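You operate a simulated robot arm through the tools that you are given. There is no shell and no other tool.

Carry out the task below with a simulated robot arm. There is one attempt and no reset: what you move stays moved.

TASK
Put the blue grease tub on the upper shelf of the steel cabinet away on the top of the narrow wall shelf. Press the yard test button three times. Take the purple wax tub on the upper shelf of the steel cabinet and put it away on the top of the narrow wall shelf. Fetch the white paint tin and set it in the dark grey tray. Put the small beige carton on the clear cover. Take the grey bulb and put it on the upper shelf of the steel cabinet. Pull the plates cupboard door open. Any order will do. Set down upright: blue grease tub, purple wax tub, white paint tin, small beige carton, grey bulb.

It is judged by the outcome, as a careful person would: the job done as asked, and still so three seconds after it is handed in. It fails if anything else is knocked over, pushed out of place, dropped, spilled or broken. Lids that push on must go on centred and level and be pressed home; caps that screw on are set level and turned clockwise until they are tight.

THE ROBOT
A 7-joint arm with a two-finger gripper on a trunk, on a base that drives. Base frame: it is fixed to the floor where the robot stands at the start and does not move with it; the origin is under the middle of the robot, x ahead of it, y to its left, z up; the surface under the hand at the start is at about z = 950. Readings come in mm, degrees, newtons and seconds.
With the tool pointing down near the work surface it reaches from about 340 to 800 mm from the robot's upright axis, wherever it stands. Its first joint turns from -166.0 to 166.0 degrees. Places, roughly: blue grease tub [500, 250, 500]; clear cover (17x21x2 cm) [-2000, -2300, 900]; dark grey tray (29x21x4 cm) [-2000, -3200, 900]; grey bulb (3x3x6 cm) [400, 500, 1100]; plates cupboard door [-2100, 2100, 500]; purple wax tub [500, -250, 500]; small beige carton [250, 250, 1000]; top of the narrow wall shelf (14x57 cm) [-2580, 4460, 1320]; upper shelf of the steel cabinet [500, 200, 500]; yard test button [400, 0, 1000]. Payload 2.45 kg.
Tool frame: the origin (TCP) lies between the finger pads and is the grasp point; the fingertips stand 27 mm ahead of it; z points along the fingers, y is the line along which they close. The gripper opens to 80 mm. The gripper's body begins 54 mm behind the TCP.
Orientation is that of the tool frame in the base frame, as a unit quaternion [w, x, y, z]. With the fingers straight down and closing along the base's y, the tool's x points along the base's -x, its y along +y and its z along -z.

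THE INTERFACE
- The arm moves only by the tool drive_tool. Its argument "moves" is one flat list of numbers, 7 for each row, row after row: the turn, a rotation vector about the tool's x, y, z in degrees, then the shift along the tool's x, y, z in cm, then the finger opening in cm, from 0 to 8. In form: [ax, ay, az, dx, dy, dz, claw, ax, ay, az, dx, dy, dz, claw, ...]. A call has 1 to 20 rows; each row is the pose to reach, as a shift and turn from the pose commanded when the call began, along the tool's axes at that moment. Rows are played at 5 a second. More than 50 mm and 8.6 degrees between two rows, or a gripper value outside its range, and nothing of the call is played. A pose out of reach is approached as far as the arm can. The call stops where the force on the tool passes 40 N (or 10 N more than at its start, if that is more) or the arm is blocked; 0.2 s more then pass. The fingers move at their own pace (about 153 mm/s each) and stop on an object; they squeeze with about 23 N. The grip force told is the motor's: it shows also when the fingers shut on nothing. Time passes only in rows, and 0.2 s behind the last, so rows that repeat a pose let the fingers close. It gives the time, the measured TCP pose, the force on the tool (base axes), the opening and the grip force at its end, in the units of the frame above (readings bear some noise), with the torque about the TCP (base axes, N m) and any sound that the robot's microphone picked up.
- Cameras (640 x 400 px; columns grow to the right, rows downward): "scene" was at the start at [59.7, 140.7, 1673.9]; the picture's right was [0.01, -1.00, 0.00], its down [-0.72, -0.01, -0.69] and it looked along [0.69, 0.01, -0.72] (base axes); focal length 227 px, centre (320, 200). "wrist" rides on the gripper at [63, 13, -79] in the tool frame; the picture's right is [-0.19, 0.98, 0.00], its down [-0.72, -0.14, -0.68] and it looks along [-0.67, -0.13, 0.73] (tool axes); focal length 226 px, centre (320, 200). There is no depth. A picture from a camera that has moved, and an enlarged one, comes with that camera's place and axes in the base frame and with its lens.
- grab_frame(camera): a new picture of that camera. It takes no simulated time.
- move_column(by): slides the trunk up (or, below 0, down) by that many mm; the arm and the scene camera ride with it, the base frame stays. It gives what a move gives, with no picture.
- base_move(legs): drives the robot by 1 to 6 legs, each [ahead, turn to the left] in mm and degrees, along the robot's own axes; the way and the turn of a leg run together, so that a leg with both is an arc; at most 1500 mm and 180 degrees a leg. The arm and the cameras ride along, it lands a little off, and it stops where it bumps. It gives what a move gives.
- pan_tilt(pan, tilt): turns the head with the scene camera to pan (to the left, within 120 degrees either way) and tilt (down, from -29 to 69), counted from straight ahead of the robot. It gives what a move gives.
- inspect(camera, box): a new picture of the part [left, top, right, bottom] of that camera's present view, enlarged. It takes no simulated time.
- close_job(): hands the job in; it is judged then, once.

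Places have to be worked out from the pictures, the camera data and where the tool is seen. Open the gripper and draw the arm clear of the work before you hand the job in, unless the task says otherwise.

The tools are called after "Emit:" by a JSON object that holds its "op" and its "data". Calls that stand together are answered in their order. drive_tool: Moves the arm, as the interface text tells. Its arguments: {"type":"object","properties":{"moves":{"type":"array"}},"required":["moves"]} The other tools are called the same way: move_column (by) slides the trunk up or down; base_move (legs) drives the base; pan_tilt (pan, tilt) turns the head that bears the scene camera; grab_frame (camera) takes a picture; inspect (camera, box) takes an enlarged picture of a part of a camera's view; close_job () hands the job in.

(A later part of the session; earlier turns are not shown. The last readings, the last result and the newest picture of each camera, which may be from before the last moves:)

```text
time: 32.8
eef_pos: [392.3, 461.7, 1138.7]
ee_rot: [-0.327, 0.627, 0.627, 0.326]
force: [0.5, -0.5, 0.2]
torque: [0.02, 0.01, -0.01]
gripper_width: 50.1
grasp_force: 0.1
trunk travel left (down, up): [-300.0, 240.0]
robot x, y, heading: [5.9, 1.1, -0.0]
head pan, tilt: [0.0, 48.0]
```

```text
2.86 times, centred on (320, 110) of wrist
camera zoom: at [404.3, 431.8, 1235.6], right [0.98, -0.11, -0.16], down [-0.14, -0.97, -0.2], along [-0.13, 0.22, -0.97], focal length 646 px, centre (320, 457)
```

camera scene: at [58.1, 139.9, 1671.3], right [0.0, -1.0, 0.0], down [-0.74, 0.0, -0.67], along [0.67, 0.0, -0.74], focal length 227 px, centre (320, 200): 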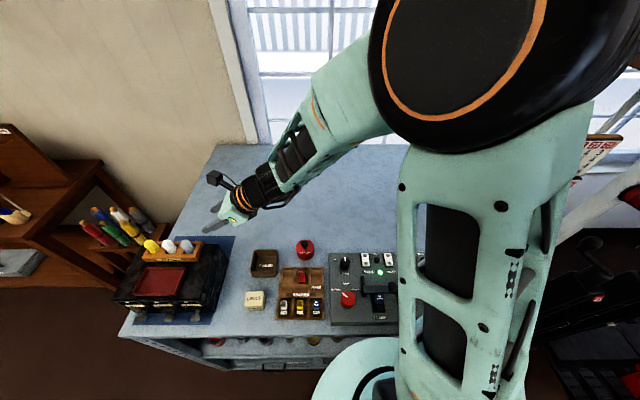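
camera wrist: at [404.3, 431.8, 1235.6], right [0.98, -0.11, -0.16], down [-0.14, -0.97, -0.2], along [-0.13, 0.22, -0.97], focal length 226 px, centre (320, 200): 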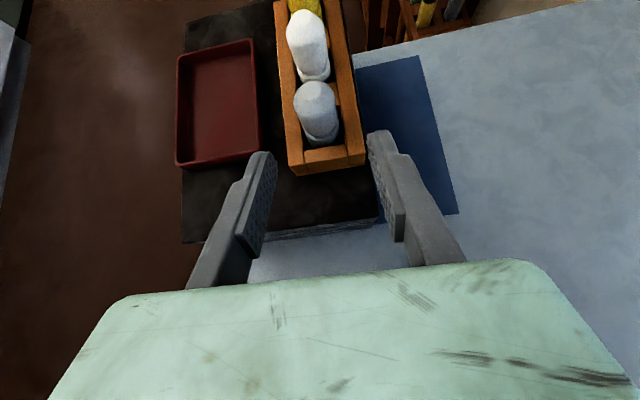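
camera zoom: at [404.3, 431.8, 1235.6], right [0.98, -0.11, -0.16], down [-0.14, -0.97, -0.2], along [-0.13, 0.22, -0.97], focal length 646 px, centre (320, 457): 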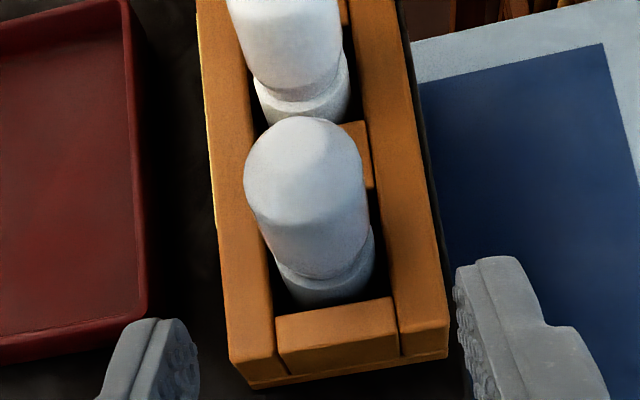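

Triangulating three views puts the bulb's dome centre at (392, 517, 1120) and the rack top at z≈1087. I move in to grip with the pads around z≈1110 and close.

Emit:
{"op": "drive_tool", "data": {"moves": [0, 0, 0, 0.8, 0, 0.5, 5, 0, 0, 0, 0.8, 0, 2, 5, 0, 0, 0, 0.8, 0, 3.5, 5, 0, 0, 0, 0.8, 0, 4.8, 5, 0, 0, 0, 0.8, 0, 5.6, 5, 0, 0, 0, 0.8, 0, 5.6, 5]}}

Emit:
{"op": "inspect", "data": {"camera": "wrist", "box": [240, 60, 400, 200]}}

Emit:
{"op": "inspect", "data": {"camera": "scene", "box": [110, 200, 270, 300]}}

```text
time: 34.2
eef_pos: [391.8, 509.4, 1114.4]
ee_rot: [-0.327, 0.628, 0.627, 0.326]
force: [-0.1, 0.5, 0.2]
torque: [0.0, -0.01, 0.02]
gripper_width: 50.0
grasp_force: 0.1
trunk travel left (down, up): [-300.0, 240.0]
robot x, y, heading: [0.0, 1.5, 0.1]
head pan, tilt: [0.0, 48.0]
```

```text
2.86 times, centred on (320, 130) of wrist
camera zoom: at [404.8, 481.7, 1211.3], right [0.98, -0.11, -0.16], down [-0.14, -0.97, -0.2], along [-0.13, 0.22, -0.97], focal length 646 px, centre (320, 400)
```

zoom: 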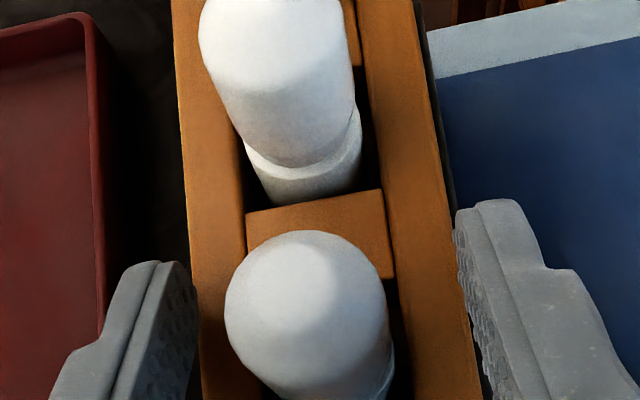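

```text
4.00 times, centred on (190, 250) of scene
camera zoom: at [58.0, 139.8, 1671.3], right [0.0, -1.0, 0.0], down [-0.74, 0.0, -0.67], along [0.67, 0.0, -0.74], focal length 908 px, centre (840, 0)
```

zoom: 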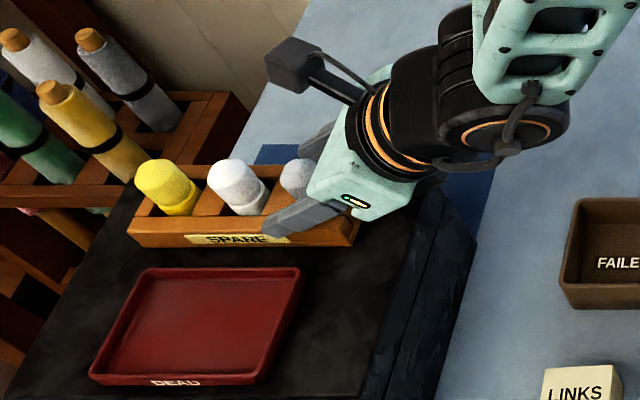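

Fingers straddle the bulb evenly. I close on it.

Emit:
{"op": "drive_tool", "data": {"moves": [0, 0, 0, 0, 0, 0, 3, 0, 0, 0, 0, 0, 0, 0, 0, 0, 0, 0, 0, 0, 0, 0, 0, 0, 0, 0, 0, 0]}}

Emit:
{"op": "grab_frame", "data": {"camera": "wrist"}}

```text
time: 35.2
eef_pos: [392.6, 510.4, 1115.4]
ee_rot: [-0.327, 0.627, 0.627, 0.326]
force: [-0.9, 0.6, 0.5]
torque: [-0.02, -0.02, 0.03]
gripper_width: 23.0
grasp_force: 22.9
trunk travel left (down, up): [-300.0, 240.0]
robot x, y, heading: [-1.2, -0.4, -0.1]
head pan, tilt: [0.0, 48.0]
```

```text
taken
camera wrist: at [404.8, 481.7, 1211.3], right [0.98, -0.11, -0.16], down [-0.14, -0.97, -0.2], along [-0.13, 0.22, -0.97], focal length 226 px, centre (320, 200)
```

wrist: 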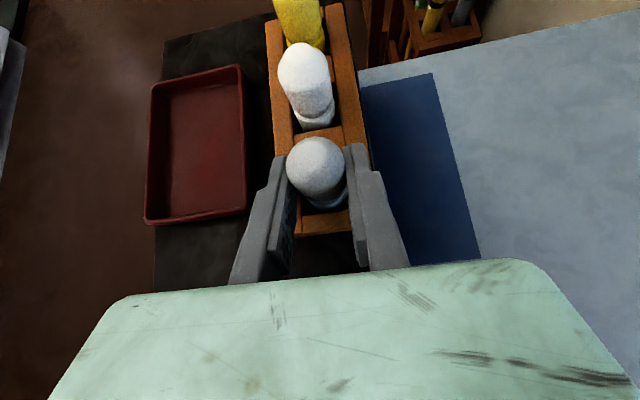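

Gripped at 23 mm width. I lift it straight up out of the rack.

Emit:
{"op": "drive_tool", "data": {"moves": [0, 0, 0, 0.82, 0, -0.57, 0, 0, 0, 0, 2.46, 0, -1.72, 0, 0, 0, 0, 4.91, 0, -3.44, 0, 0, 0, 0, 8.19, 0, -5.74, 0, 0, 0, 0, 11.5, 0, -8.0, 0, 0, 0, 0, 11.5, 0, -8.0, 0]}}

Emit:
{"op": "grab_frame", "data": {"camera": "wrist"}}

Emit:
{"op": "grab_frame", "data": {"camera": "scene"}}

```text
time: 36.6
eef_pos: [391.7, 509.8, 1255.0]
ee_rot: [-0.328, 0.627, 0.627, 0.326]
force: [0.7, -0.1, -0.2]
torque: [0.02, -0.01, -0.03]
gripper_width: 23.0
grasp_force: 23.4
trunk travel left (down, up): [-300.0, 240.0]
robot x, y, heading: [2.0, 1.6, 0.0]
head pan, tilt: [0.0, 48.0]
```

```text
taken
camera wrist: at [404.7, 480.5, 1350.7], right [0.98, -0.11, -0.16], down [-0.14, -0.97, -0.2], along [-0.13, 0.22, -0.97], focal length 226 px, centre (320, 200)
```

wrist: 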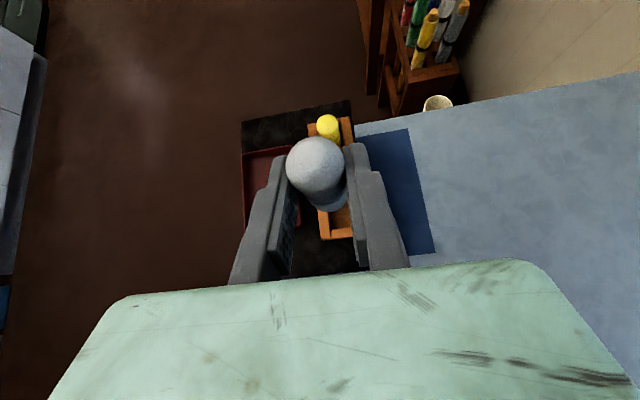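

```text
taken
camera scene: at [58.3, 140.1, 1671.2], right [0.0, -1.0, 0.0], down [-0.74, 0.0, -0.67], along [0.67, 0.0, -0.74], focal length 227 px, centre (320, 200)
```

scene: 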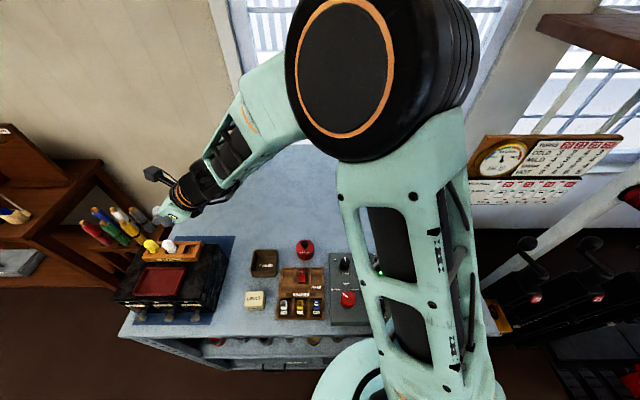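

The bulb is out. I swing the tool to point ahead (+x), keeping the bulb upright, and bring it to a carry pose in front of the robot.

Emit:
{"op": "drive_tool", "data": {"moves": [-6.7, 0, 4.7, -1.54, 0.8, -2.92, 0, -13.4, 0, 9.4, -3.09, 1.6, -5.83, 0, -20.1, 0, 14.1, -4.63, 2.4, -8.75, 0, -26.8, 0, 18.8, -6.18, 3.2, -11.66, 0, -33.5, 0, 23.5, -7.72, 4, -14.58, 0, -40.2, 0, 28.2, -9.26, 4.8, -17.49, 0, -46.9, 0, 32.9, -10.81, 5.6, -20.4, 0, -53.6, 0, 37.6, -12.35, 6.4, -23.32, 0, -60.3, 0, 42.3, -13.9, 7.2, -26.24, 0, -67, 0, 47, -15.44, 8, -29.15, 0, -73.7, 0, 51.7, -16.98, 8.8, -32.07, 0, -73.7, 0, 51.7, -16.98, 8.8, -32.07, 0]}}

Emit:
{"op": "grab_frame", "data": {"camera": "scene"}}

Emit:
{"op": "grab_frame", "data": {"camera": "wrist"}}

```text
time: 38.6
eef_pos: [508.9, 101.5, 1244.8]
ee_rot: [-0.026, 0.908, 0.017, 0.418]
force: [0.4, 1.0, -0.7]
torque: [-0.1, -0.01, -0.13]
gripper_width: 22.9
grasp_force: 23.1
trunk travel left (down, up): [-300.0, 240.0]
robot x, y, heading: [0.4, -1.9, -0.1]
head pan, tilt: [0.0, 48.0]
stopped in row 9: the arm was blocked; the commanded pose is now the measured one
```

```text
taken
camera scene: at [66.7, 146.4, 1689.2], right [0.01, -1.0, 0.0], down [-0.58, -0.01, -0.81], along [0.81, 0.01, -0.58], focal length 227 px, centre (320, 200)
```

scene: 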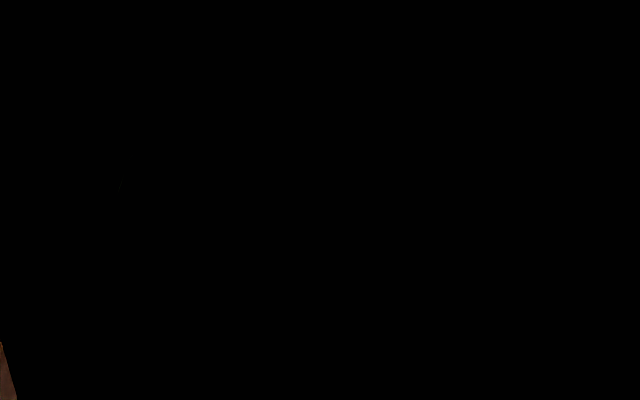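

```text
taken
camera wrist: at [491.0, 83.9, 1344.6], right [-0.07, -0.98, -0.18], down [-0.99, 0.09, -0.1], along [0.11, 0.17, -0.98], focal length 226 px, centre (320, 200)
```

wrist: 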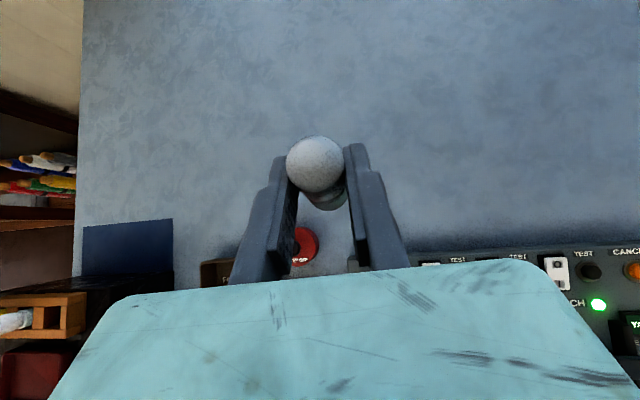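

The elbow ran up against the head, blocking the swing. I extend the hand forward to draw the elbow away and correct the tool back to straight ahead, 35° down.

Emit:
{"op": "drive_tool", "data": {"moves": [-0.9, 1.4, 0.1, 2, 0.2, 2.3, 0, -1.8, 2.8, 0.2, 4, 0.4, 4.6, 0, -2.7, 4.1, 0.3, 6, 0.5, 6.9, 0, -3.5, 5.5, 0.36, 7.8, 0.6, 9.1, 0, -3.5, 5.5, 0.36, 9.8, 0.8, 11.4, 0, -3.5, 5.5, 0.36, 11.8, 1.0, 13.7, 0, -3.5, 5.5, 0.36, 11.8, 1.0, 13.7, 0]}}

Emit:
{"op": "grab_frame", "data": {"camera": "scene"}}

Emit:
{"op": "grab_frame", "data": {"camera": "wrist"}}

```text
time: 40.2
eef_pos: [690.5, 94.9, 1247.8]
ee_rot: [-0.003, 0.888, -0.002, 0.46]
force: [0.7, 1.1, -0.3]
torque: [-0.01, -0.03, 0.01]
gripper_width: 23.0
grasp_force: 22.8
trunk travel left (down, up): [-300.0, 240.0]
robot x, y, heading: [1.1, -1.2, -0.0]
head pan, tilt: [0.0, 48.0]
```

```text
taken
camera scene: at [57.8, 139.9, 1671.3], right [0.0, -1.0, 0.0], down [-0.74, 0.0, -0.67], along [0.67, 0.0, -0.74], focal length 227 px, centre (320, 200)
```

scene: 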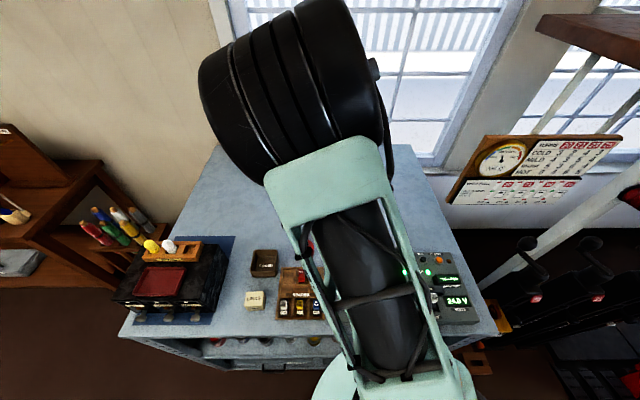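

```text
taken
camera wrist: at [661.8, 82.2, 1344.9], right [-0.11, -0.98, -0.16], down [-0.97, 0.14, -0.19], along [0.21, 0.14, -0.97], focal length 226 px, centre (320, 200)
```

wrist: 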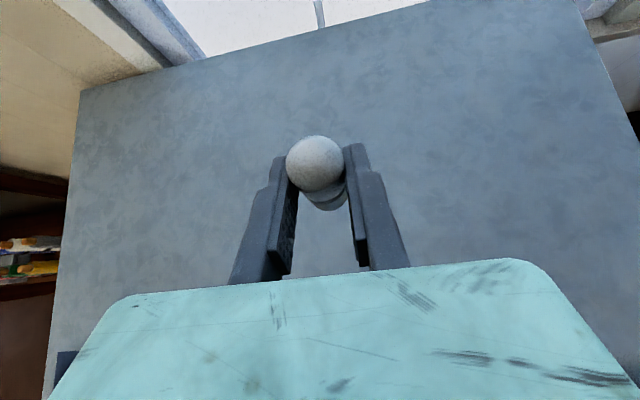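

Arm is clear of the head now and the bulb is upright in the grip. I back the base 700 mm away from the bench to see into the cabinet.

Emit:
{"op": "base_move", "data": {"legs": [[-700, 0]]}}

Emit:
{"op": "pan_tilt", "data": {"pan": 0, "tilt": 40}}

Emit:
{"op": "grab_frame", "data": {"camera": "scene"}}

Emit:
{"op": "grab_frame", "data": {"camera": "wrist"}}

```text
time: 44.1
eef_pos: [-31.0, 92.6, 1247.8]
ee_rot: [-0.002, 0.888, -0.003, 0.46]
force: [0.8, -0.2, -1.0]
torque: [-0.02, -0.03, 0.0]
gripper_width: 23.1
grasp_force: 22.5
trunk travel left (down, up): [-300.0, 240.0]
robot x, y, heading: [-718.8, 4.0, -0.3]
head pan, tilt: [0.0, 48.0]
```

```text
time: 44.8
eef_pos: [-30.6, 93.4, 1248.0]
ee_rot: [-0.003, 0.888, -0.002, 0.46]
force: [-0.1, -0.1, -0.7]
torque: [0.02, -0.01, -0.02]
gripper_width: 23.1
grasp_force: 22.5
trunk travel left (down, up): [-300.0, 240.0]
robot x, y, heading: [-721.1, 3.5, -0.5]
head pan, tilt: [0.0, 40.0]
```

```text
taken
camera scene: at [-656.9, 141.3, 1682.7], right [0.0, -1.0, 0.0], down [-0.64, 0.0, -0.77], along [0.77, 0.0, -0.64], focal length 227 px, centre (320, 200)
```

scene: 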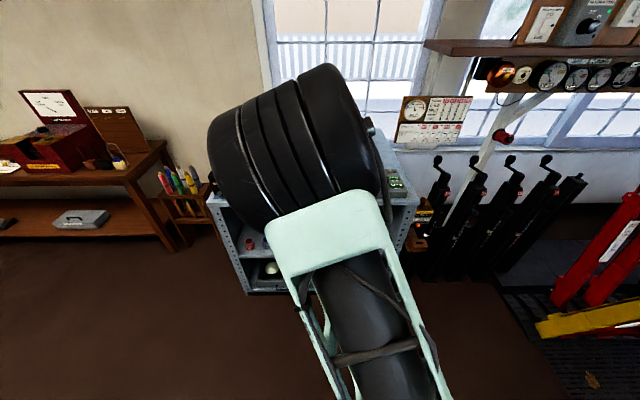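

```text
taken
camera wrist: at [-59.7, 80.8, 1344.7], right [-0.11, -0.98, -0.16], down [-0.97, 0.15, -0.19], along [0.21, 0.14, -0.97], focal length 226 px, centre (320, 200)
```

wrist: 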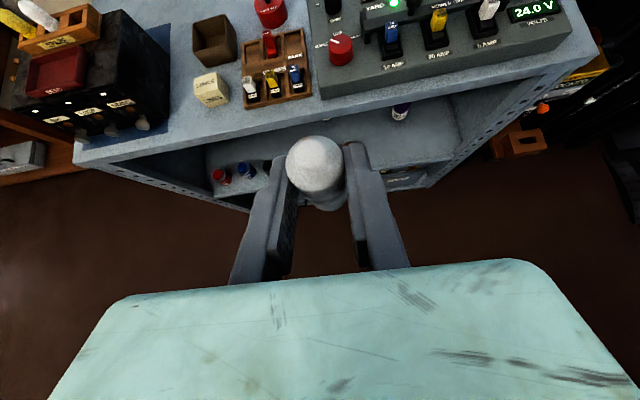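

I lower the trunk fully so the head can look under the bench top, and shift the hand to the right out of its view.

Emit:
{"op": "move_column", "data": {"by": -300}}

Emit:
{"op": "pan_tilt", "data": {"pan": 5, "tilt": 35}}

Emit:
{"op": "grab_frame", "data": {"camera": "scene"}}

Emit:
{"op": "grab_frame", "data": {"camera": "wrist"}}

```text
time: 47.8
eef_pos: [-31.3, 94.1, 947.9]
ee_rot: [-0.003, 0.888, -0.003, 0.46]
force: [-0.8, 0.3, 0.4]
torque: [-0.03, 0.03, 0.01]
gripper_width: 23.0
grasp_force: 23.0
trunk travel left (down, up): [0.0, 540.0]
robot x, y, heading: [-724.8, 5.3, -0.1]
head pan, tilt: [0.0, 40.0]
```

```text
time: 48.5
eef_pos: [-31.4, 94.4, 947.6]
ee_rot: [-0.003, 0.887, -0.003, 0.461]
force: [0.8, 0.3, -0.5]
torque: [-0.02, -0.01, -0.04]
gripper_width: 22.7
grasp_force: 22.9
trunk travel left (down, up): [0.0, 540.0]
robot x, y, heading: [-722.0, -0.1, -0.4]
head pan, tilt: [5.0, 35.0]
```

```text
taken
camera scene: at [-654.1, 148.9, 1390.3], right [0.08, -1.0, 0.0], down [-0.57, -0.05, -0.82], along [0.82, 0.07, -0.57], focal length 227 px, centre (320, 200)
```

scene: 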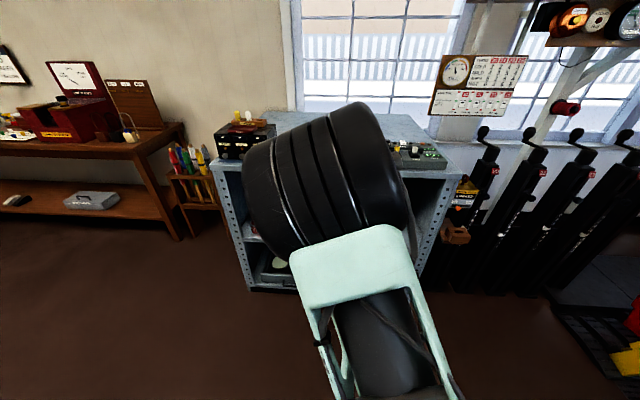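

```text
taken
camera wrist: at [-59.7, 80.7, 1044.8], right [-0.11, -0.98, -0.16], down [-0.97, 0.15, -0.19], along [0.21, 0.14, -0.97], focal length 226 px, centre (320, 200)
```

wrist: 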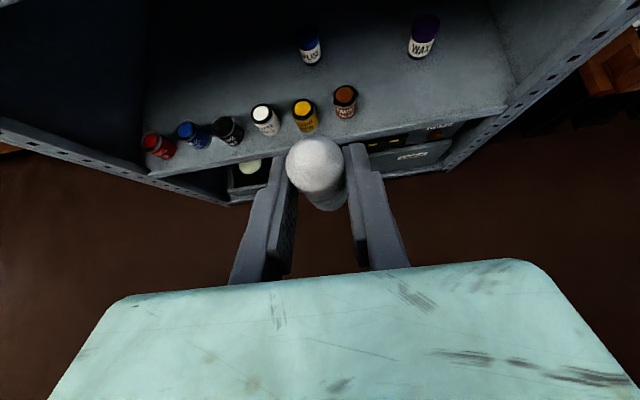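

The wrist camera now sees the shelf: a front row of enamel tins with the blue grease tub and purple wax tub behind. I enlarge it for positions.

Emit:
{"op": "inspect", "data": {"camera": "wrist", "box": [120, 0, 440, 200]}}

Emit:
{"op": "inspect", "data": {"camera": "wrist", "box": [270, 0, 510, 150]}}

```text
2.00 times, centred on (280, 100) of wrist
camera zoom: at [-59.7, 80.7, 1044.8], right [-0.11, -0.98, -0.16], down [-0.97, 0.15, -0.19], along [0.21, 0.14, -0.97], focal length 452 px, centre (400, 400)
```

zoom: 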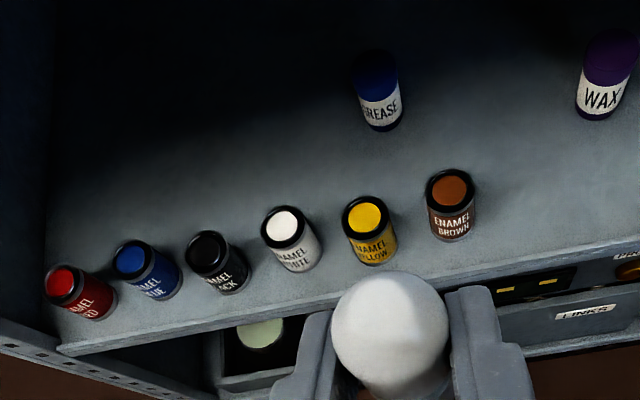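

```text
2.67 times, centred on (390, 75) of wrist
camera zoom: at [-59.7, 80.7, 1044.8], right [-0.11, -0.98, -0.16], down [-0.97, 0.15, -0.19], along [0.21, 0.14, -0.97], focal length 603 px, centre (133, 533)
```

zoom: 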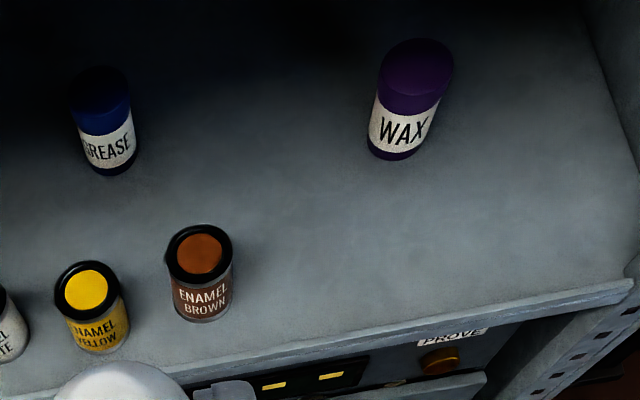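

From this view the tins stand in a front row (red y≈572 … white 269, yellow 167, brown 60, at x≈255), with grease near (450,134) and wax near (394,-142), shelf z≈515. The front right of the shelf is free, so I lower the hand to enter there with the bulb.

Emit:
{"op": "drive_tool", "data": {"moves": [0, 0, 0, -3, 1.5, 2.1, 0, 0, 0, 0, -6, 3, 4.2, 0, 0, 0, 0, -9, 4.5, 6.3, 0, 0, 0, 0, -12, 6, 8.4, 0, 0, 0, 0, -15, 7.5, 10.5, 0, 0, 0, 0, -18, 9, 12.6, 0, 0, 0, 0, -21, 10.5, 14.7, 0, 0, 0, 0, -24, 12, 16.8, 0, 0, 0, 0, -26.9, 13.4, 18.8, 0, 0, 0, 0, -26.9, 13.4, 18.8, 0]}}

Emit:
{"op": "grab_frame", "data": {"camera": "wrist"}}

Emit:
{"op": "grab_frame", "data": {"camera": "scene"}}

```text
time: 50.7
eef_pos: [-28.4, -22.3, 651.0]
ee_rot: [-0.002, 0.888, -0.003, 0.46]
force: [0.8, 0.0, -0.6]
torque: [0.0, 0.0, 0.01]
gripper_width: 23.0
grasp_force: 23.0
out of reach, approached as far as the arm can: row 9, 10
trunk travel left (down, up): [0.0, 540.0]
robot x, y, heading: [-721.5, 3.4, 0.1]
head pan, tilt: [5.0, 35.0]
```

```text
taken
camera wrist: at [-58.3, -34.3, 748.4], right [-0.11, -0.98, -0.17], down [-0.97, 0.15, -0.19], along [0.21, 0.14, -0.97], focal length 226 px, centre (320, 200)
```

wrist: 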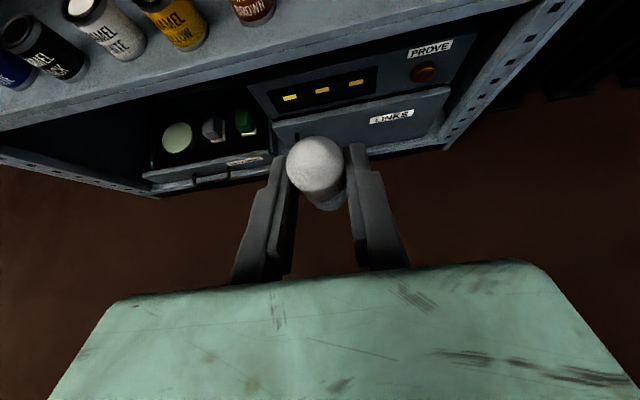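

```text
taken
camera scene: at [-653.9, 148.6, 1390.4], right [0.08, -1.0, 0.0], down [-0.57, -0.05, -0.82], along [0.82, 0.07, -0.57], focal length 227 px, centre (320, 200)
```

scene: 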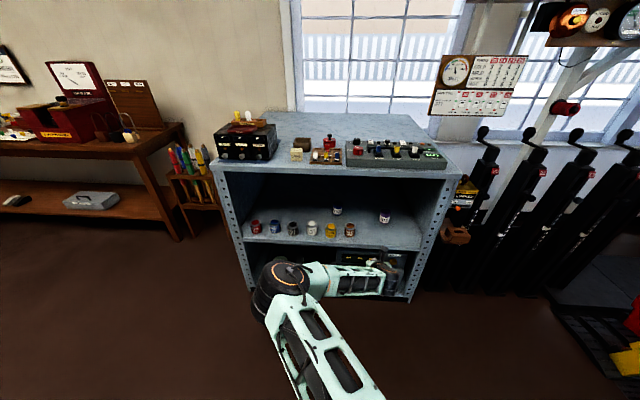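

The arm is at its limit at this distance. I retract the hand toward the robot a bit, then check where the elbow goes before driving closer.

Emit:
{"op": "drive_tool", "data": {"moves": [0, 0, 0, -2, 0, -2.5, 0, 0, 0, 0, -4, 0, -5, 0, 0, 0, 0, -6, 0, -7.6, 0, 0, 0, 0, -8.4, 0, -10.2, 0, 0, 0, 0, -8.4, 0, -10.2, 0]}}

Emit:
{"op": "grab_frame", "data": {"camera": "scene"}}

```text
time: 51.9
eef_pos: [-136.6, 4.0, 683.9]
ee_rot: [0.008, 0.898, -0.008, 0.439]
force: [-0.5, 1.0, -0.3]
torque: [-0.03, 0.02, -0.01]
gripper_width: 22.9
grasp_force: 22.9
out of reach, approached as far as the arm can: row 1, 2, 3, 4, 5
trunk travel left (down, up): [0.0, 540.0]
robot x, y, heading: [-720.5, 2.0, -0.2]
head pan, tilt: [5.0, 35.0]
```

```text
taken
camera scene: at [-654.5, 149.3, 1390.3], right [0.08, -1.0, 0.0], down [-0.57, -0.05, -0.82], along [0.82, 0.07, -0.57], focal length 227 px, centre (320, 200)
```

scene: 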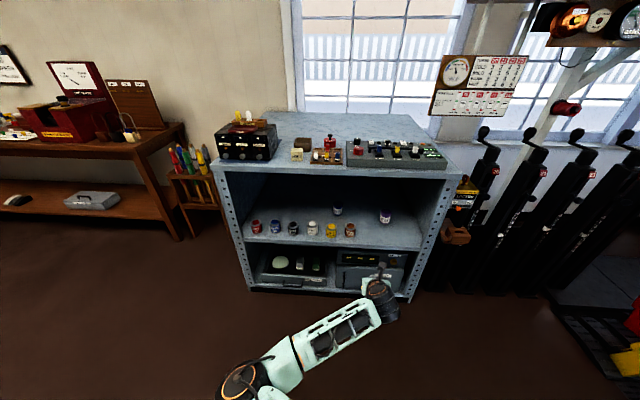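

The elbow has dropped low to the left and hit a limit. I raise the hand back up to restore an elbow-up posture, moving it to the robot's right.

Emit:
{"op": "drive_tool", "data": {"moves": [0, 0, 0, 2, 0, 2.5, 0, 0, 0, 0, 4, 0, 5, 0, 0, 0, 0, 6, 0, 7.6, 0, 0, 0, 0, 8.4, 0, 10.2, 0, 0, 0, 0, 11.5, 1, 8.1, 0, 0, 0, 0, 14.6, 2, 6.0, 0, 0, 0, 0, 17.7, 3, 3.9, 0, 0, 0, 0, 20.8, 4, 1.8, 0, 0, 0, 0, 23.9, 5, -0.3, 0, 0, 0, 0, 27, 6, -2.4, 0, 0, 0, 0, 30.1, 7, -4.5, 0, 0, 0, 0, 33.2, 8, -6.6, 0, 0, 0, 0, 35.3, 9, -8, 0, 0, 0, 0, 35.3, 9, -8, 0]}}

Emit:
{"op": "grab_frame", "data": {"camera": "scene"}}

```text
time: 54.9
eef_pos: [14.9, -89.6, 1012.3]
ee_rot: [0.008, 0.898, -0.009, 0.44]
force: [-0.5, 0.3, 0.4]
torque: [-0.02, 0.0, 0.03]
gripper_width: 23.1
grasp_force: 23.1
trunk travel left (down, up): [0.0, 540.0]
robot x, y, heading: [-722.5, 0.1, -0.4]
head pan, tilt: [5.0, 35.0]
```

```text
taken
camera scene: at [-654.1, 148.9, 1390.3], right [0.08, -1.0, 0.0], down [-0.57, -0.05, -0.82], along [0.82, 0.07, -0.57], focal length 227 px, centre (320, 200)
```

scene: 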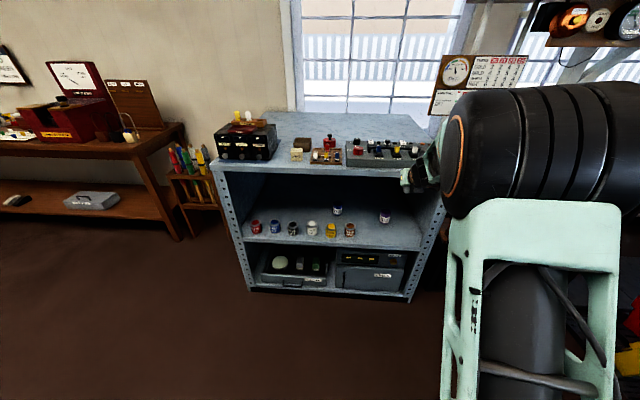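

Elbow is up and to the right now, and the shelf is visible. I try lowering the hand on the robot's right side while correcting the small pitch error.

Emit:
{"op": "drive_tool", "data": {"moves": [0, 0.3, 0, -3.5, 1.25, 1.14, 0, 0, 0.6, 0, -7, 2.5, 2.3, 0, 0, 0.9, 0, -10.6, 3.75, 3.4, 0, 0, 1.2, 0, -14.1, 5, 4.6, 0, 0, 1.6, 0, -17.6, 6.3, 5.7, 0, 0, 1.9, 0, -21.1, 7.5, 6.9, 0, 0, 2.2, 0, -24.7, 8.8, 8, 0, 0, 2.5, 0, -28.2, 10, 9.1, 0, 0, 2.8, 0, -31.7, 11.3, 10.3, 0, 0, 2.8, 0, -31.7, 11.3, 10.3, 0]}}

Emit:
{"op": "grab_frame", "data": {"camera": "scene"}}

```text
time: 57.1
eef_pos: [-99.6, -201.1, 700.4]
ee_rot: [0.009, 0.887, -0.009, 0.461]
force: [-0.2, 0.4, -0.4]
torque: [0.0, 0.0, -0.04]
gripper_width: 22.8
grasp_force: 22.8
trunk travel left (down, up): [0.0, 540.0]
robot x, y, heading: [-717.8, 4.8, -0.4]
head pan, tilt: [5.0, 35.0]
```

```text
taken
camera scene: at [-653.9, 148.4, 1390.3], right [0.08, -1.0, 0.0], down [-0.57, -0.05, -0.82], along [0.82, 0.07, -0.57], focal length 227 px, centre (320, 200)
```

scene: 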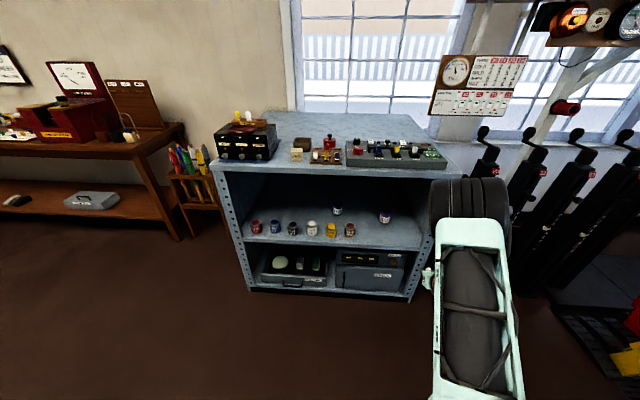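

That posture works. I drive the base forward about 320 mm, with the hand low in front of the free right part of the cabinet.

Emit:
{"op": "base_move", "data": {"legs": [[320, 0]]}}

Emit:
{"op": "grab_frame", "data": {"camera": "wrist"}}

Emit:
{"op": "grab_frame", "data": {"camera": "scene"}}

```text
time: 59.2
eef_pos: [221.7, -205.8, 700.0]
ee_rot: [0.009, 0.888, -0.01, 0.461]
force: [-0.3, 0.9, -0.2]
torque: [-0.01, -0.02, 0.02]
gripper_width: 23.0
grasp_force: 23.1
trunk travel left (down, up): [0.0, 540.0]
robot x, y, heading: [-399.1, -2.6, -0.4]
head pan, tilt: [5.0, 35.0]
```

```text
taken
camera wrist: at [193.0, -216.4, 796.2], right [-0.14, -0.98, -0.15], down [-0.97, 0.16, -0.2], along [0.22, 0.12, -0.97], focal length 226 px, centre (320, 200)
```

wrist: 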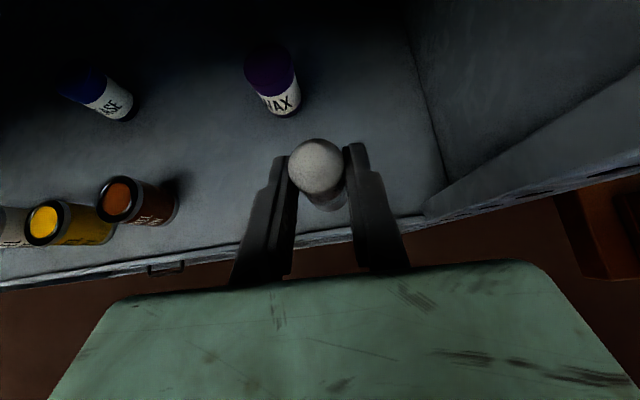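

```text
taken
camera scene: at [-331.0, 146.5, 1390.3], right [0.08, -1.0, 0.0], down [-0.57, -0.05, -0.82], along [0.82, 0.07, -0.57], focal length 227 px, centre (320, 200)
```

scene: 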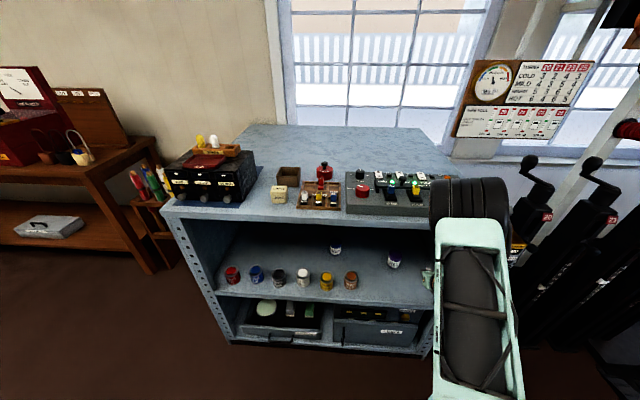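

I enlarge both views to triangulate the shelf height and the tub positions.

Emit:
{"op": "inspect", "data": {"camera": "wrist", "box": [0, 20, 360, 270]}}

Emit:
{"op": "inspect", "data": {"camera": "scene", "box": [200, 225, 440, 375]}}

```text
1.60 times, centred on (180, 145) of wrist
camera zoom: at [193.0, -216.4, 796.2], right [-0.14, -0.98, -0.15], down [-0.97, 0.16, -0.2], along [0.22, 0.12, -0.97], focal length 362 px, centre (544, 288)
```

zoom: 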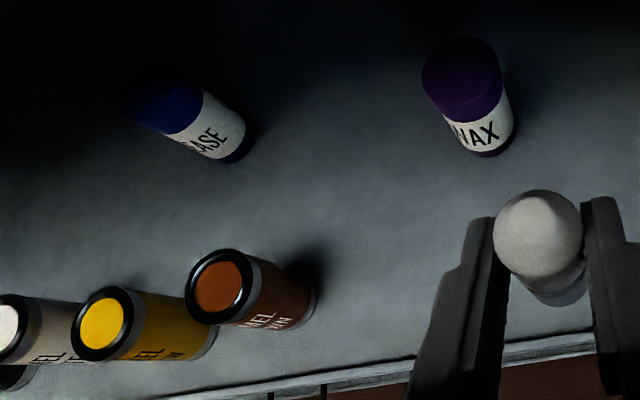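

```text
2.67 times, centred on (320, 300) of scene
camera zoom: at [-331.0, 146.5, 1390.3], right [0.08, -1.0, 0.0], down [-0.57, -0.05, -0.82], along [0.82, 0.07, -0.57], focal length 605 px, centre (320, -67)
```

zoom: 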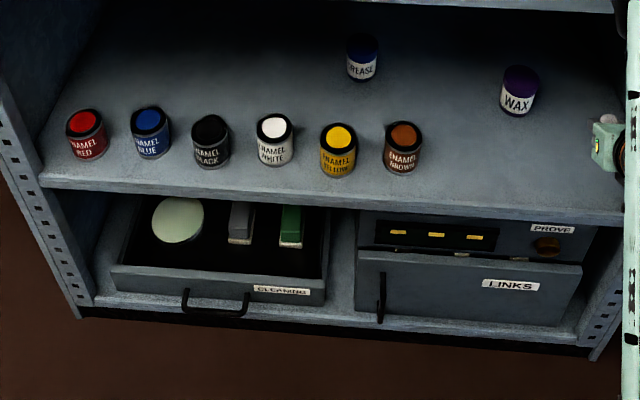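

Triangulation: shelf z≈502, front edge x≈216, wax (410,-145), grease (473,134), brown tin (290,58), white tin (286,273). I move the bulb to hover at about (300,-40) over the free front area.

Emit:
{"op": "drive_tool", "data": {"moves": [0, 0, 0, 0, -4.2, -0.1, 0, 0, 0, 0, -0.1, -8.3, -0.2, 0, 0, 0, 0, -0.1, -12.5, -0.3, 0, 0, 0, 0, -0.2, -16.6, -0.4, 0, 0, 0, 0, -1.6, -16.7, 2.8, 0, 0, 0, 0, -3, -16.8, 6, 0, 0, 0, 0, -4.4, -16.8, 9.2, 0, 0, 0, 0, -5.9, -16.9, 12.3, 0, 0, 0, 0, -5.9, -16.9, 12.3, 0]}}

Emit:
{"op": "grab_frame", "data": {"camera": "wrist"}}

Emit:
{"op": "grab_frame", "data": {"camera": "scene"}}

```text
time: 61.2
eef_pos: [314.2, -22.8, 606.1]
ee_rot: [0.018, 0.898, -0.014, 0.439]
force: [0.0, 1.6, -0.3]
torque: [-0.03, 0.0, 0.02]
gripper_width: 23.0
grasp_force: 22.5
out of reach, approached as far as the arm can: row 5, 6, 7, 8, 9
trunk travel left (down, up): [0.0, 540.0]
robot x, y, heading: [-398.6, 1.6, -0.6]
head pan, tilt: [5.0, 35.0]
```

```text
taken
camera wrist: at [289.5, -32.2, 704.9], right [-0.16, -0.98, -0.13], down [-0.97, 0.18, -0.15], along [0.17, 0.1, -0.98], focal length 226 px, centre (320, 200)
```

wrist: 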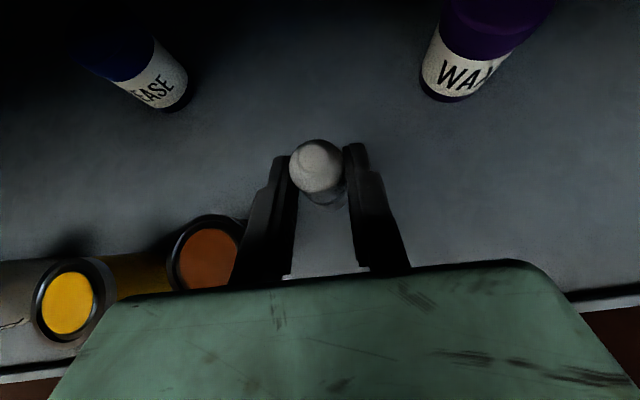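

```text
taken
camera scene: at [-331.5, 146.9, 1390.3], right [0.08, -1.0, 0.0], down [-0.57, -0.04, -0.82], along [0.82, 0.06, -0.57], focal length 227 px, centre (320, 200)
```

scene: 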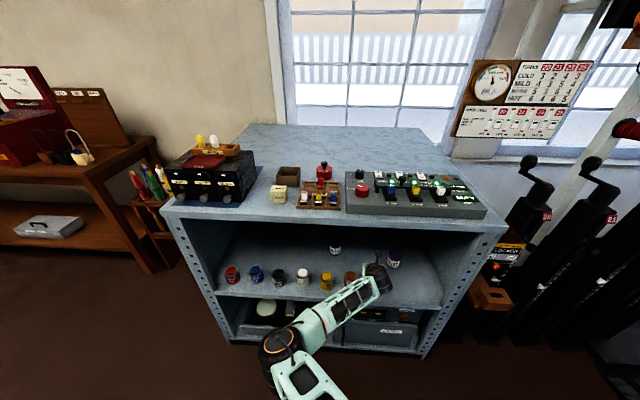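

The elbow flipped low again and the pose went out of reach, with the hand still clear of the tins. I drive straight back out of the cabinet and will retry with the trunk higher.

Emit:
{"op": "base_move", "data": {"legs": [[-320, 0]]}}

Emit:
{"op": "grab_frame", "data": {"camera": "scene"}}

```text
time: 63.4
eef_pos: [-9.4, -22.7, 606.5]
ee_rot: [0.02, 0.898, -0.017, 0.439]
force: [0.3, 0.1, -0.6]
torque: [0.0, 0.01, -0.01]
gripper_width: 22.8
grasp_force: 23.0
trunk travel left (down, up): [0.0, 540.0]
robot x, y, heading: [-723.2, 3.3, -0.6]
head pan, tilt: [5.0, 35.0]
```

```text
taken
camera scene: at [-654.2, 149.6, 1390.3], right [0.08, -1.0, 0.0], down [-0.57, -0.04, -0.82], along [0.82, 0.06, -0.57], focal length 227 px, centre (320, 200)
```

scene: 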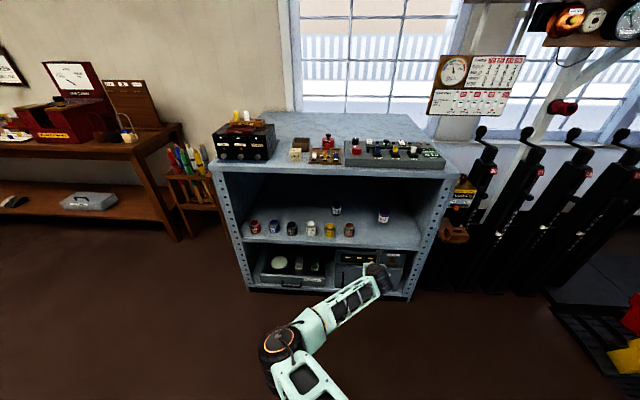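

All tins still stand. I raise the hand high on the right side again to bring the elbow up.

Emit:
{"op": "drive_tool", "data": {"moves": [0, 0, 0, 3.3, 0.9, -2.25, 0, 0, 0, 0, 6.6, 1.7, -4.5, 0, 0, 0, 0, 9.9, 2.6, -6.75, 0, 0, 0, 0, 13.2, 3.5, -9, 0, 0, 0, 0, 16.5, 4.4, -11.25, 0, 0, 0, 0, 19.7, 5.2, -13.5, 0, 0, 0, 0, 23, 6.1, -15.75, 0, 0, 0, 0, 26.3, 7, -18, 0, 0, 0, 0, 29.6, 7.8, -20.25, 0, 0, 0, 0, 32.9, 8.7, -22.5, 0, 0, 0, 0, 32.9, 8.7, -22.5, 0]}}

Emit:
{"op": "move_column", "data": {"by": 250}}

Emit:
{"op": "grab_frame", "data": {"camera": "scene"}}

```text
time: 65.8
eef_pos: [12.1, -103.3, 1007.7]
ee_rot: [0.019, 0.898, -0.016, 0.44]
force: [-0.7, 0.2, -0.3]
torque: [0.0, 0.02, 0.04]
gripper_width: 22.7
grasp_force: 22.4
trunk travel left (down, up): [0.0, 540.0]
robot x, y, heading: [-723.1, 6.4, -0.5]
head pan, tilt: [5.0, 35.0]
```

```text
time: 68.4
eef_pos: [11.9, -102.1, 1254.8]
ee_rot: [0.02, 0.898, -0.017, 0.439]
force: [-0.3, -0.2, -0.9]
torque: [-0.01, -0.03, 0.0]
gripper_width: 22.9
grasp_force: 23.4
trunk travel left (down, up): [-250.0, 290.0]
robot x, y, heading: [-723.0, 4.2, -0.9]
head pan, tilt: [5.0, 35.0]
```

```text
taken
camera scene: at [-654.2, 149.5, 1640.2], right [0.08, -1.0, 0.0], down [-0.57, -0.04, -0.82], along [0.82, 0.06, -0.57], focal length 227 px, centre (320, 200)
```

scene: 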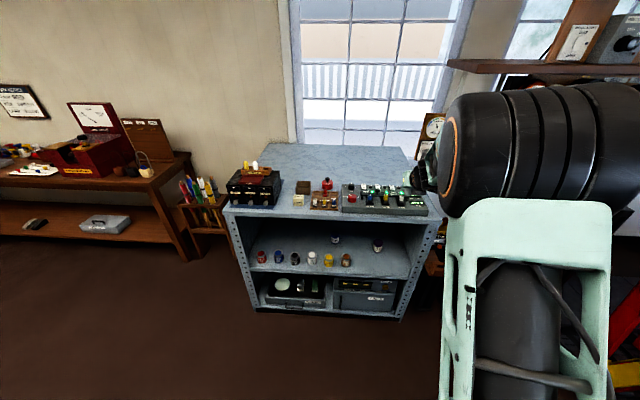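

Trunk is near mid height with the elbow up. I lower the hand to about z=800 in front of the cabinet and square up the tool.

Emit:
{"op": "drive_tool", "data": {"moves": [0.27, 0.26, -0.06, -3.74, -0.07, 1.92, 0, 0.53, 0.52, -0.12, -7.5, -0.15, 3.85, 0, 0.8, 0.78, -0.18, -11.2, -0.2, 5.8, 0, 1.1, 1.04, -0.24, -14.9, -0.3, 7.7, 0, 1.33, 1.3, -0.3, -18.7, -0.4, 9.6, 0, 1.6, 1.56, -0.37, -22.4, -0.4, 11.5, 0, 1.86, 1.82, -0.43, -26.2, -0.5, 13.5, 0, 2.1, 2.08, -0.49, -29.9, -0.6, 15.4, 0, 2.4, 2.34, -0.55, -33.6, -0.7, 17.3, 0, 2.66, 2.6, -0.61, -37.4, -0.7, 19.2, 0, 2.93, 2.86, -0.67, -41.1, -0.8, 21.2, 0, 2.93, 2.86, -0.67, -41.1, -0.8, 21.2, 0]}}

Emit:
{"op": "grab_frame", "data": {"camera": "scene"}}

```text
time: 71.0
eef_pos: [-69.2, -121.4, 821.7]
ee_rot: [-0.002, 0.886, -0.002, 0.463]
force: [-0.1, -1.0, -0.2]
torque: [0.03, -0.02, 0.07]
gripper_width: 23.3
grasp_force: 23.4
out of reach, approached as far as the arm can: row 10, 11, 12
trunk travel left (down, up): [-250.0, 290.0]
robot x, y, heading: [-724.1, 4.0, -0.8]
head pan, tilt: [5.0, 35.0]
```

```text
taken
camera scene: at [-654.2, 141.7, 1641.1], right [0.07, -1.0, 0.0], down [-0.57, -0.04, -0.82], along [0.82, 0.06, -0.57], focal length 227 px, centre (320, 200)
```

scene: 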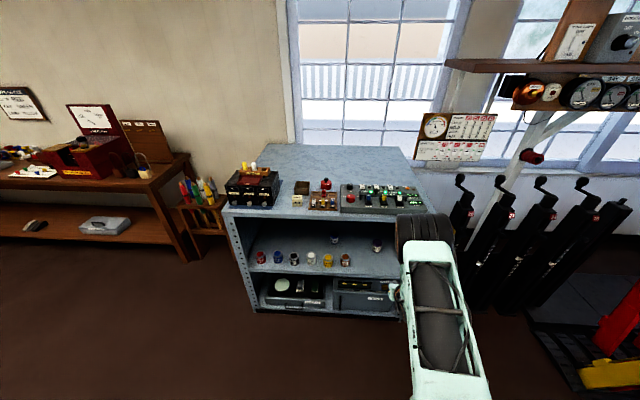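

The needed height comes within reach this way, but the elbow would meet the bench top when driving in. I will use a more stretched arm: lower the trunk, back off, and extend the hand further ahead.

Emit:
{"op": "base_move", "data": {"legs": [[-230, 0]]}}

Emit:
{"op": "move_column", "data": {"by": -250}}

Emit:
{"op": "drive_tool", "data": {"moves": [0, 0, 0, 2.3, 0, 3.3, 0, 0, 0, 0, 4.6, 0, 6.6, 0, 0, 0, 0, 6.9, 0, 9.8, 0, 0, 0, 0, 9.2, 0, 13.1, 0, 0, 0, 0, 11.5, 0, 16.4, 0, 0, 0, 0, 13.8, 0, 19.7, 0, 0, 0, 0, 13.8, 0, 19.7, 0]}}

Emit:
{"op": "grab_frame", "data": {"camera": "scene"}}

```text
time: 72.7
eef_pos: [-296.5, -113.8, 820.3]
ee_rot: [-0.001, 0.887, -0.001, 0.462]
force: [-0.1, 0.9, -0.3]
torque: [0.0, 0.03, 0.02]
gripper_width: 22.9
grasp_force: 23.2
trunk travel left (down, up): [-250.0, 290.0]
robot x, y, heading: [-951.3, 7.0, -0.6]
head pan, tilt: [5.0, 35.0]
```

```text
time: 75.3
eef_pos: [-295.9, -114.1, 571.8]
ee_rot: [0.0, 0.887, -0.001, 0.462]
force: [0.2, -0.5, -0.5]
torque: [0.01, -0.04, 0.0]
gripper_width: 23.1
grasp_force: 22.8
trunk travel left (down, up): [0.0, 540.0]
robot x, y, heading: [-948.4, 5.4, -1.0]
head pan, tilt: [5.0, 35.0]
```

```text
time: 76.9
eef_pos: [-56.6, -114.2, 569.1]
ee_rot: [-0.001, 0.887, 0.0, 0.462]
force: [-0.3, 0.5, -0.9]
torque: [0.03, -0.02, 0.02]
gripper_width: 23.0
grasp_force: 23.1
trunk travel left (down, up): [0.0, 540.0]
robot x, y, heading: [-948.9, 3.5, -0.8]
head pan, tilt: [5.0, 35.0]
```

```text
taken
camera scene: at [-880.4, 152.0, 1390.3], right [0.07, -1.0, 0.0], down [-0.57, -0.04, -0.82], along [0.82, 0.06, -0.57], focal length 227 px, centre (320, 200)
```

scene: 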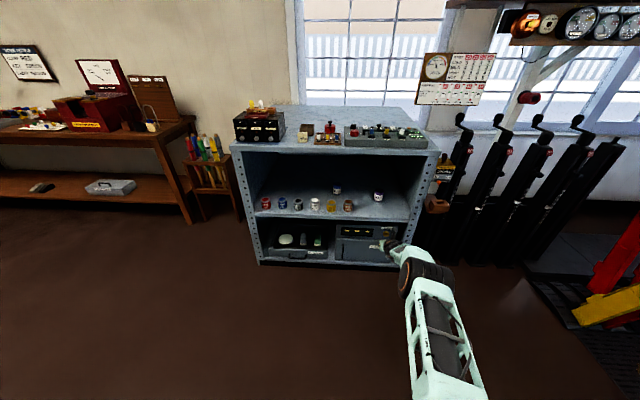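

Reached without trouble: the hand is 890 mm ahead with the elbow low and well behind. I raise it 25 mm and shift 65 mm left, toward the free spot beside the brown tin.

Emit:
{"op": "drive_tool", "data": {"moves": [0, 0, 0, 0.7, -2.2, -0.5, 0, 0, 0, 0, 1.4, -4.4, -1, 0, 0, 0, 0, 2.05, -6.5, -1.43, 0, 0, 0, 0, 2.05, -6.5, -1.43, 0]}}

Emit:
{"op": "base_move", "data": {"legs": [[250, 0]]}}

Emit:
{"op": "grab_frame", "data": {"camera": "wrist"}}

Emit:
{"op": "grab_frame", "data": {"camera": "scene"}}

```text
time: 77.9
eef_pos: [-53.8, -48.6, 595.1]
ee_rot: [-0.001, 0.887, -0.001, 0.461]
force: [-0.1, 0.2, -0.8]
torque: [0.02, -0.02, -0.02]
gripper_width: 22.9
grasp_force: 23.1
trunk travel left (down, up): [0.0, 540.0]
robot x, y, heading: [-948.8, 5.0, -1.2]
head pan, tilt: [5.0, 35.0]
```

```text
time: 79.7
eef_pos: [192.7, -54.4, 595.6]
ee_rot: [0.0, 0.887, -0.002, 0.462]
force: [-0.3, -0.1, 0.2]
torque: [0.0, 0.04, -0.03]
gripper_width: 23.2
grasp_force: 23.2
trunk travel left (down, up): [0.0, 540.0]
robot x, y, heading: [-701.8, 2.4, -0.6]
head pan, tilt: [5.0, 35.0]
```

```text
taken
camera wrist: at [163.6, -66.0, 692.0], right [-0.11, -0.98, -0.16], down [-0.97, 0.14, -0.2], along [0.22, 0.13, -0.97], focal length 226 px, centre (320, 200)
```

wrist: 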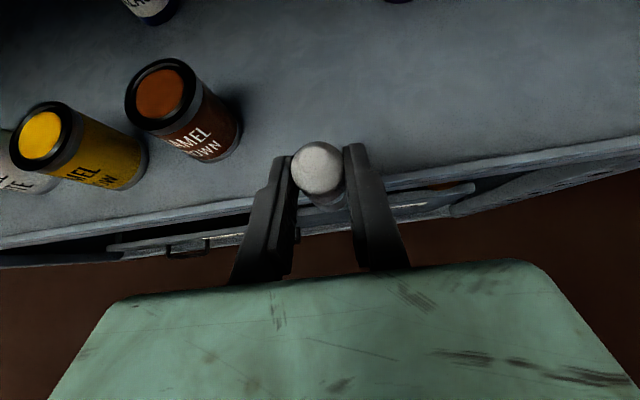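

```text
taken
camera scene: at [-633.2, 148.7, 1390.3], right [0.07, -1.0, 0.0], down [-0.57, -0.04, -0.82], along [0.82, 0.06, -0.57], focal length 227 px, centre (320, 200)
```

scene: 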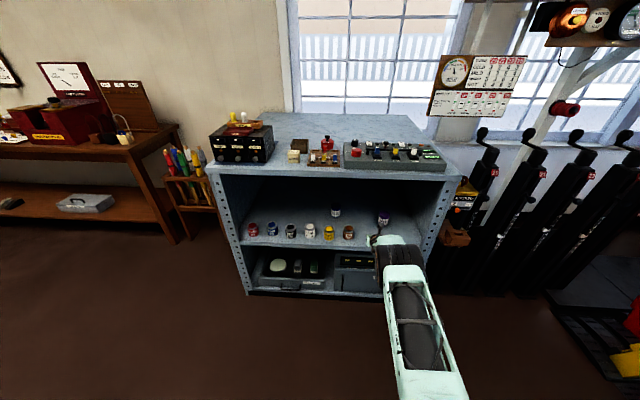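

The bulb's place is clear right of the brown tin. I drive forward another 95 mm so it's over the shelf.

Emit:
{"op": "base_move", "data": {"legs": [[95, 0]]}}

Emit:
{"op": "grab_frame", "data": {"camera": "wrist"}}

Emit:
{"op": "inspect", "data": {"camera": "scene", "box": [220, 180, 460, 330]}}

```text
time: 80.8
eef_pos: [286.7, -55.6, 594.7]
ee_rot: [-0.001, 0.887, -0.001, 0.462]
force: [-0.8, -0.7, 0.1]
torque: [-0.03, -0.02, 0.01]
gripper_width: 22.9
grasp_force: 23.3
trunk travel left (down, up): [0.0, 540.0]
robot x, y, heading: [-608.9, -1.9, -0.7]
head pan, tilt: [5.0, 35.0]
```

```text
taken
camera wrist: at [257.8, -68.3, 691.9], right [-0.11, -0.98, -0.16], down [-0.97, 0.14, -0.2], along [0.22, 0.13, -0.97], focal length 226 px, centre (320, 200)
```

wrist: 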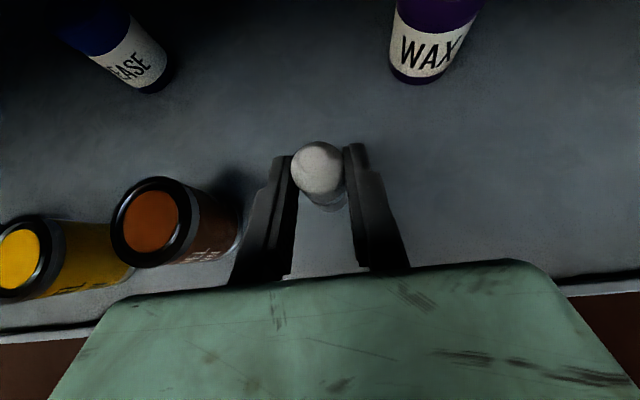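

```text
2.67 times, centred on (340, 255) of scene
camera zoom: at [-538.7, 147.2, 1390.3], right [0.07, -1.0, 0.0], down [-0.57, -0.04, -0.82], along [0.82, 0.06, -0.57], focal length 605 px, centre (267, 53)
```

zoom: 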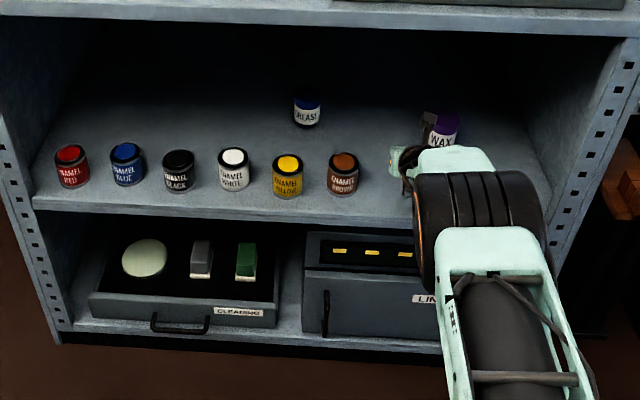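

I lower the bulb toward the shelf (contact expected at TCP z≈544), first 40 mm.

Emit:
{"op": "drive_tool", "data": {"moves": [0, 0, 0, -0.82, 0, 0.57, 0, 0, 0, 0, -1.64, 0, 1.15, 0, 0, 0, 0, -2.46, 0, 1.72, 0, 0, 0, 0, -3.0, 0, 2.1, 0, 0, 0, 0, -3.28, 0, 2.3, 0, 0, 0, 0, -3.28, 0, 2.3, 0]}}

Emit:
{"op": "grab_frame", "data": {"camera": "wrist"}}

```text
time: 82.2
eef_pos: [287.5, -56.8, 554.9]
ee_rot: [0.0, 0.887, -0.001, 0.462]
force: [-1.1, -0.3, -0.2]
torque: [0.01, -0.04, 0.02]
gripper_width: 22.9
grasp_force: 23.1
trunk travel left (down, up): [0.0, 540.0]
robot x, y, heading: [-607.1, 1.7, -1.1]
head pan, tilt: [5.0, 35.0]
```

```text
taken
camera wrist: at [258.0, -68.6, 651.4], right [-0.11, -0.98, -0.16], down [-0.97, 0.14, -0.2], along [0.22, 0.13, -0.97], focal length 226 px, centre (320, 200)
```

wrist: 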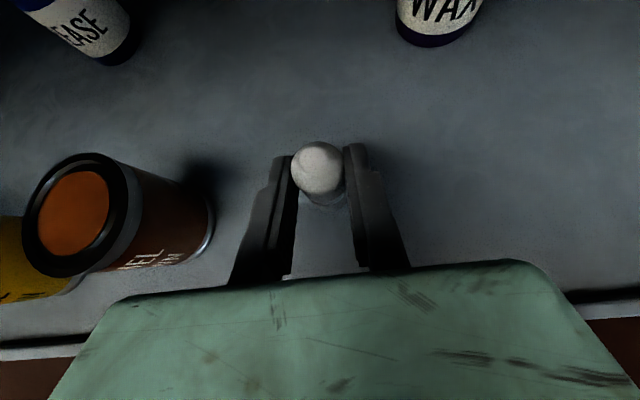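

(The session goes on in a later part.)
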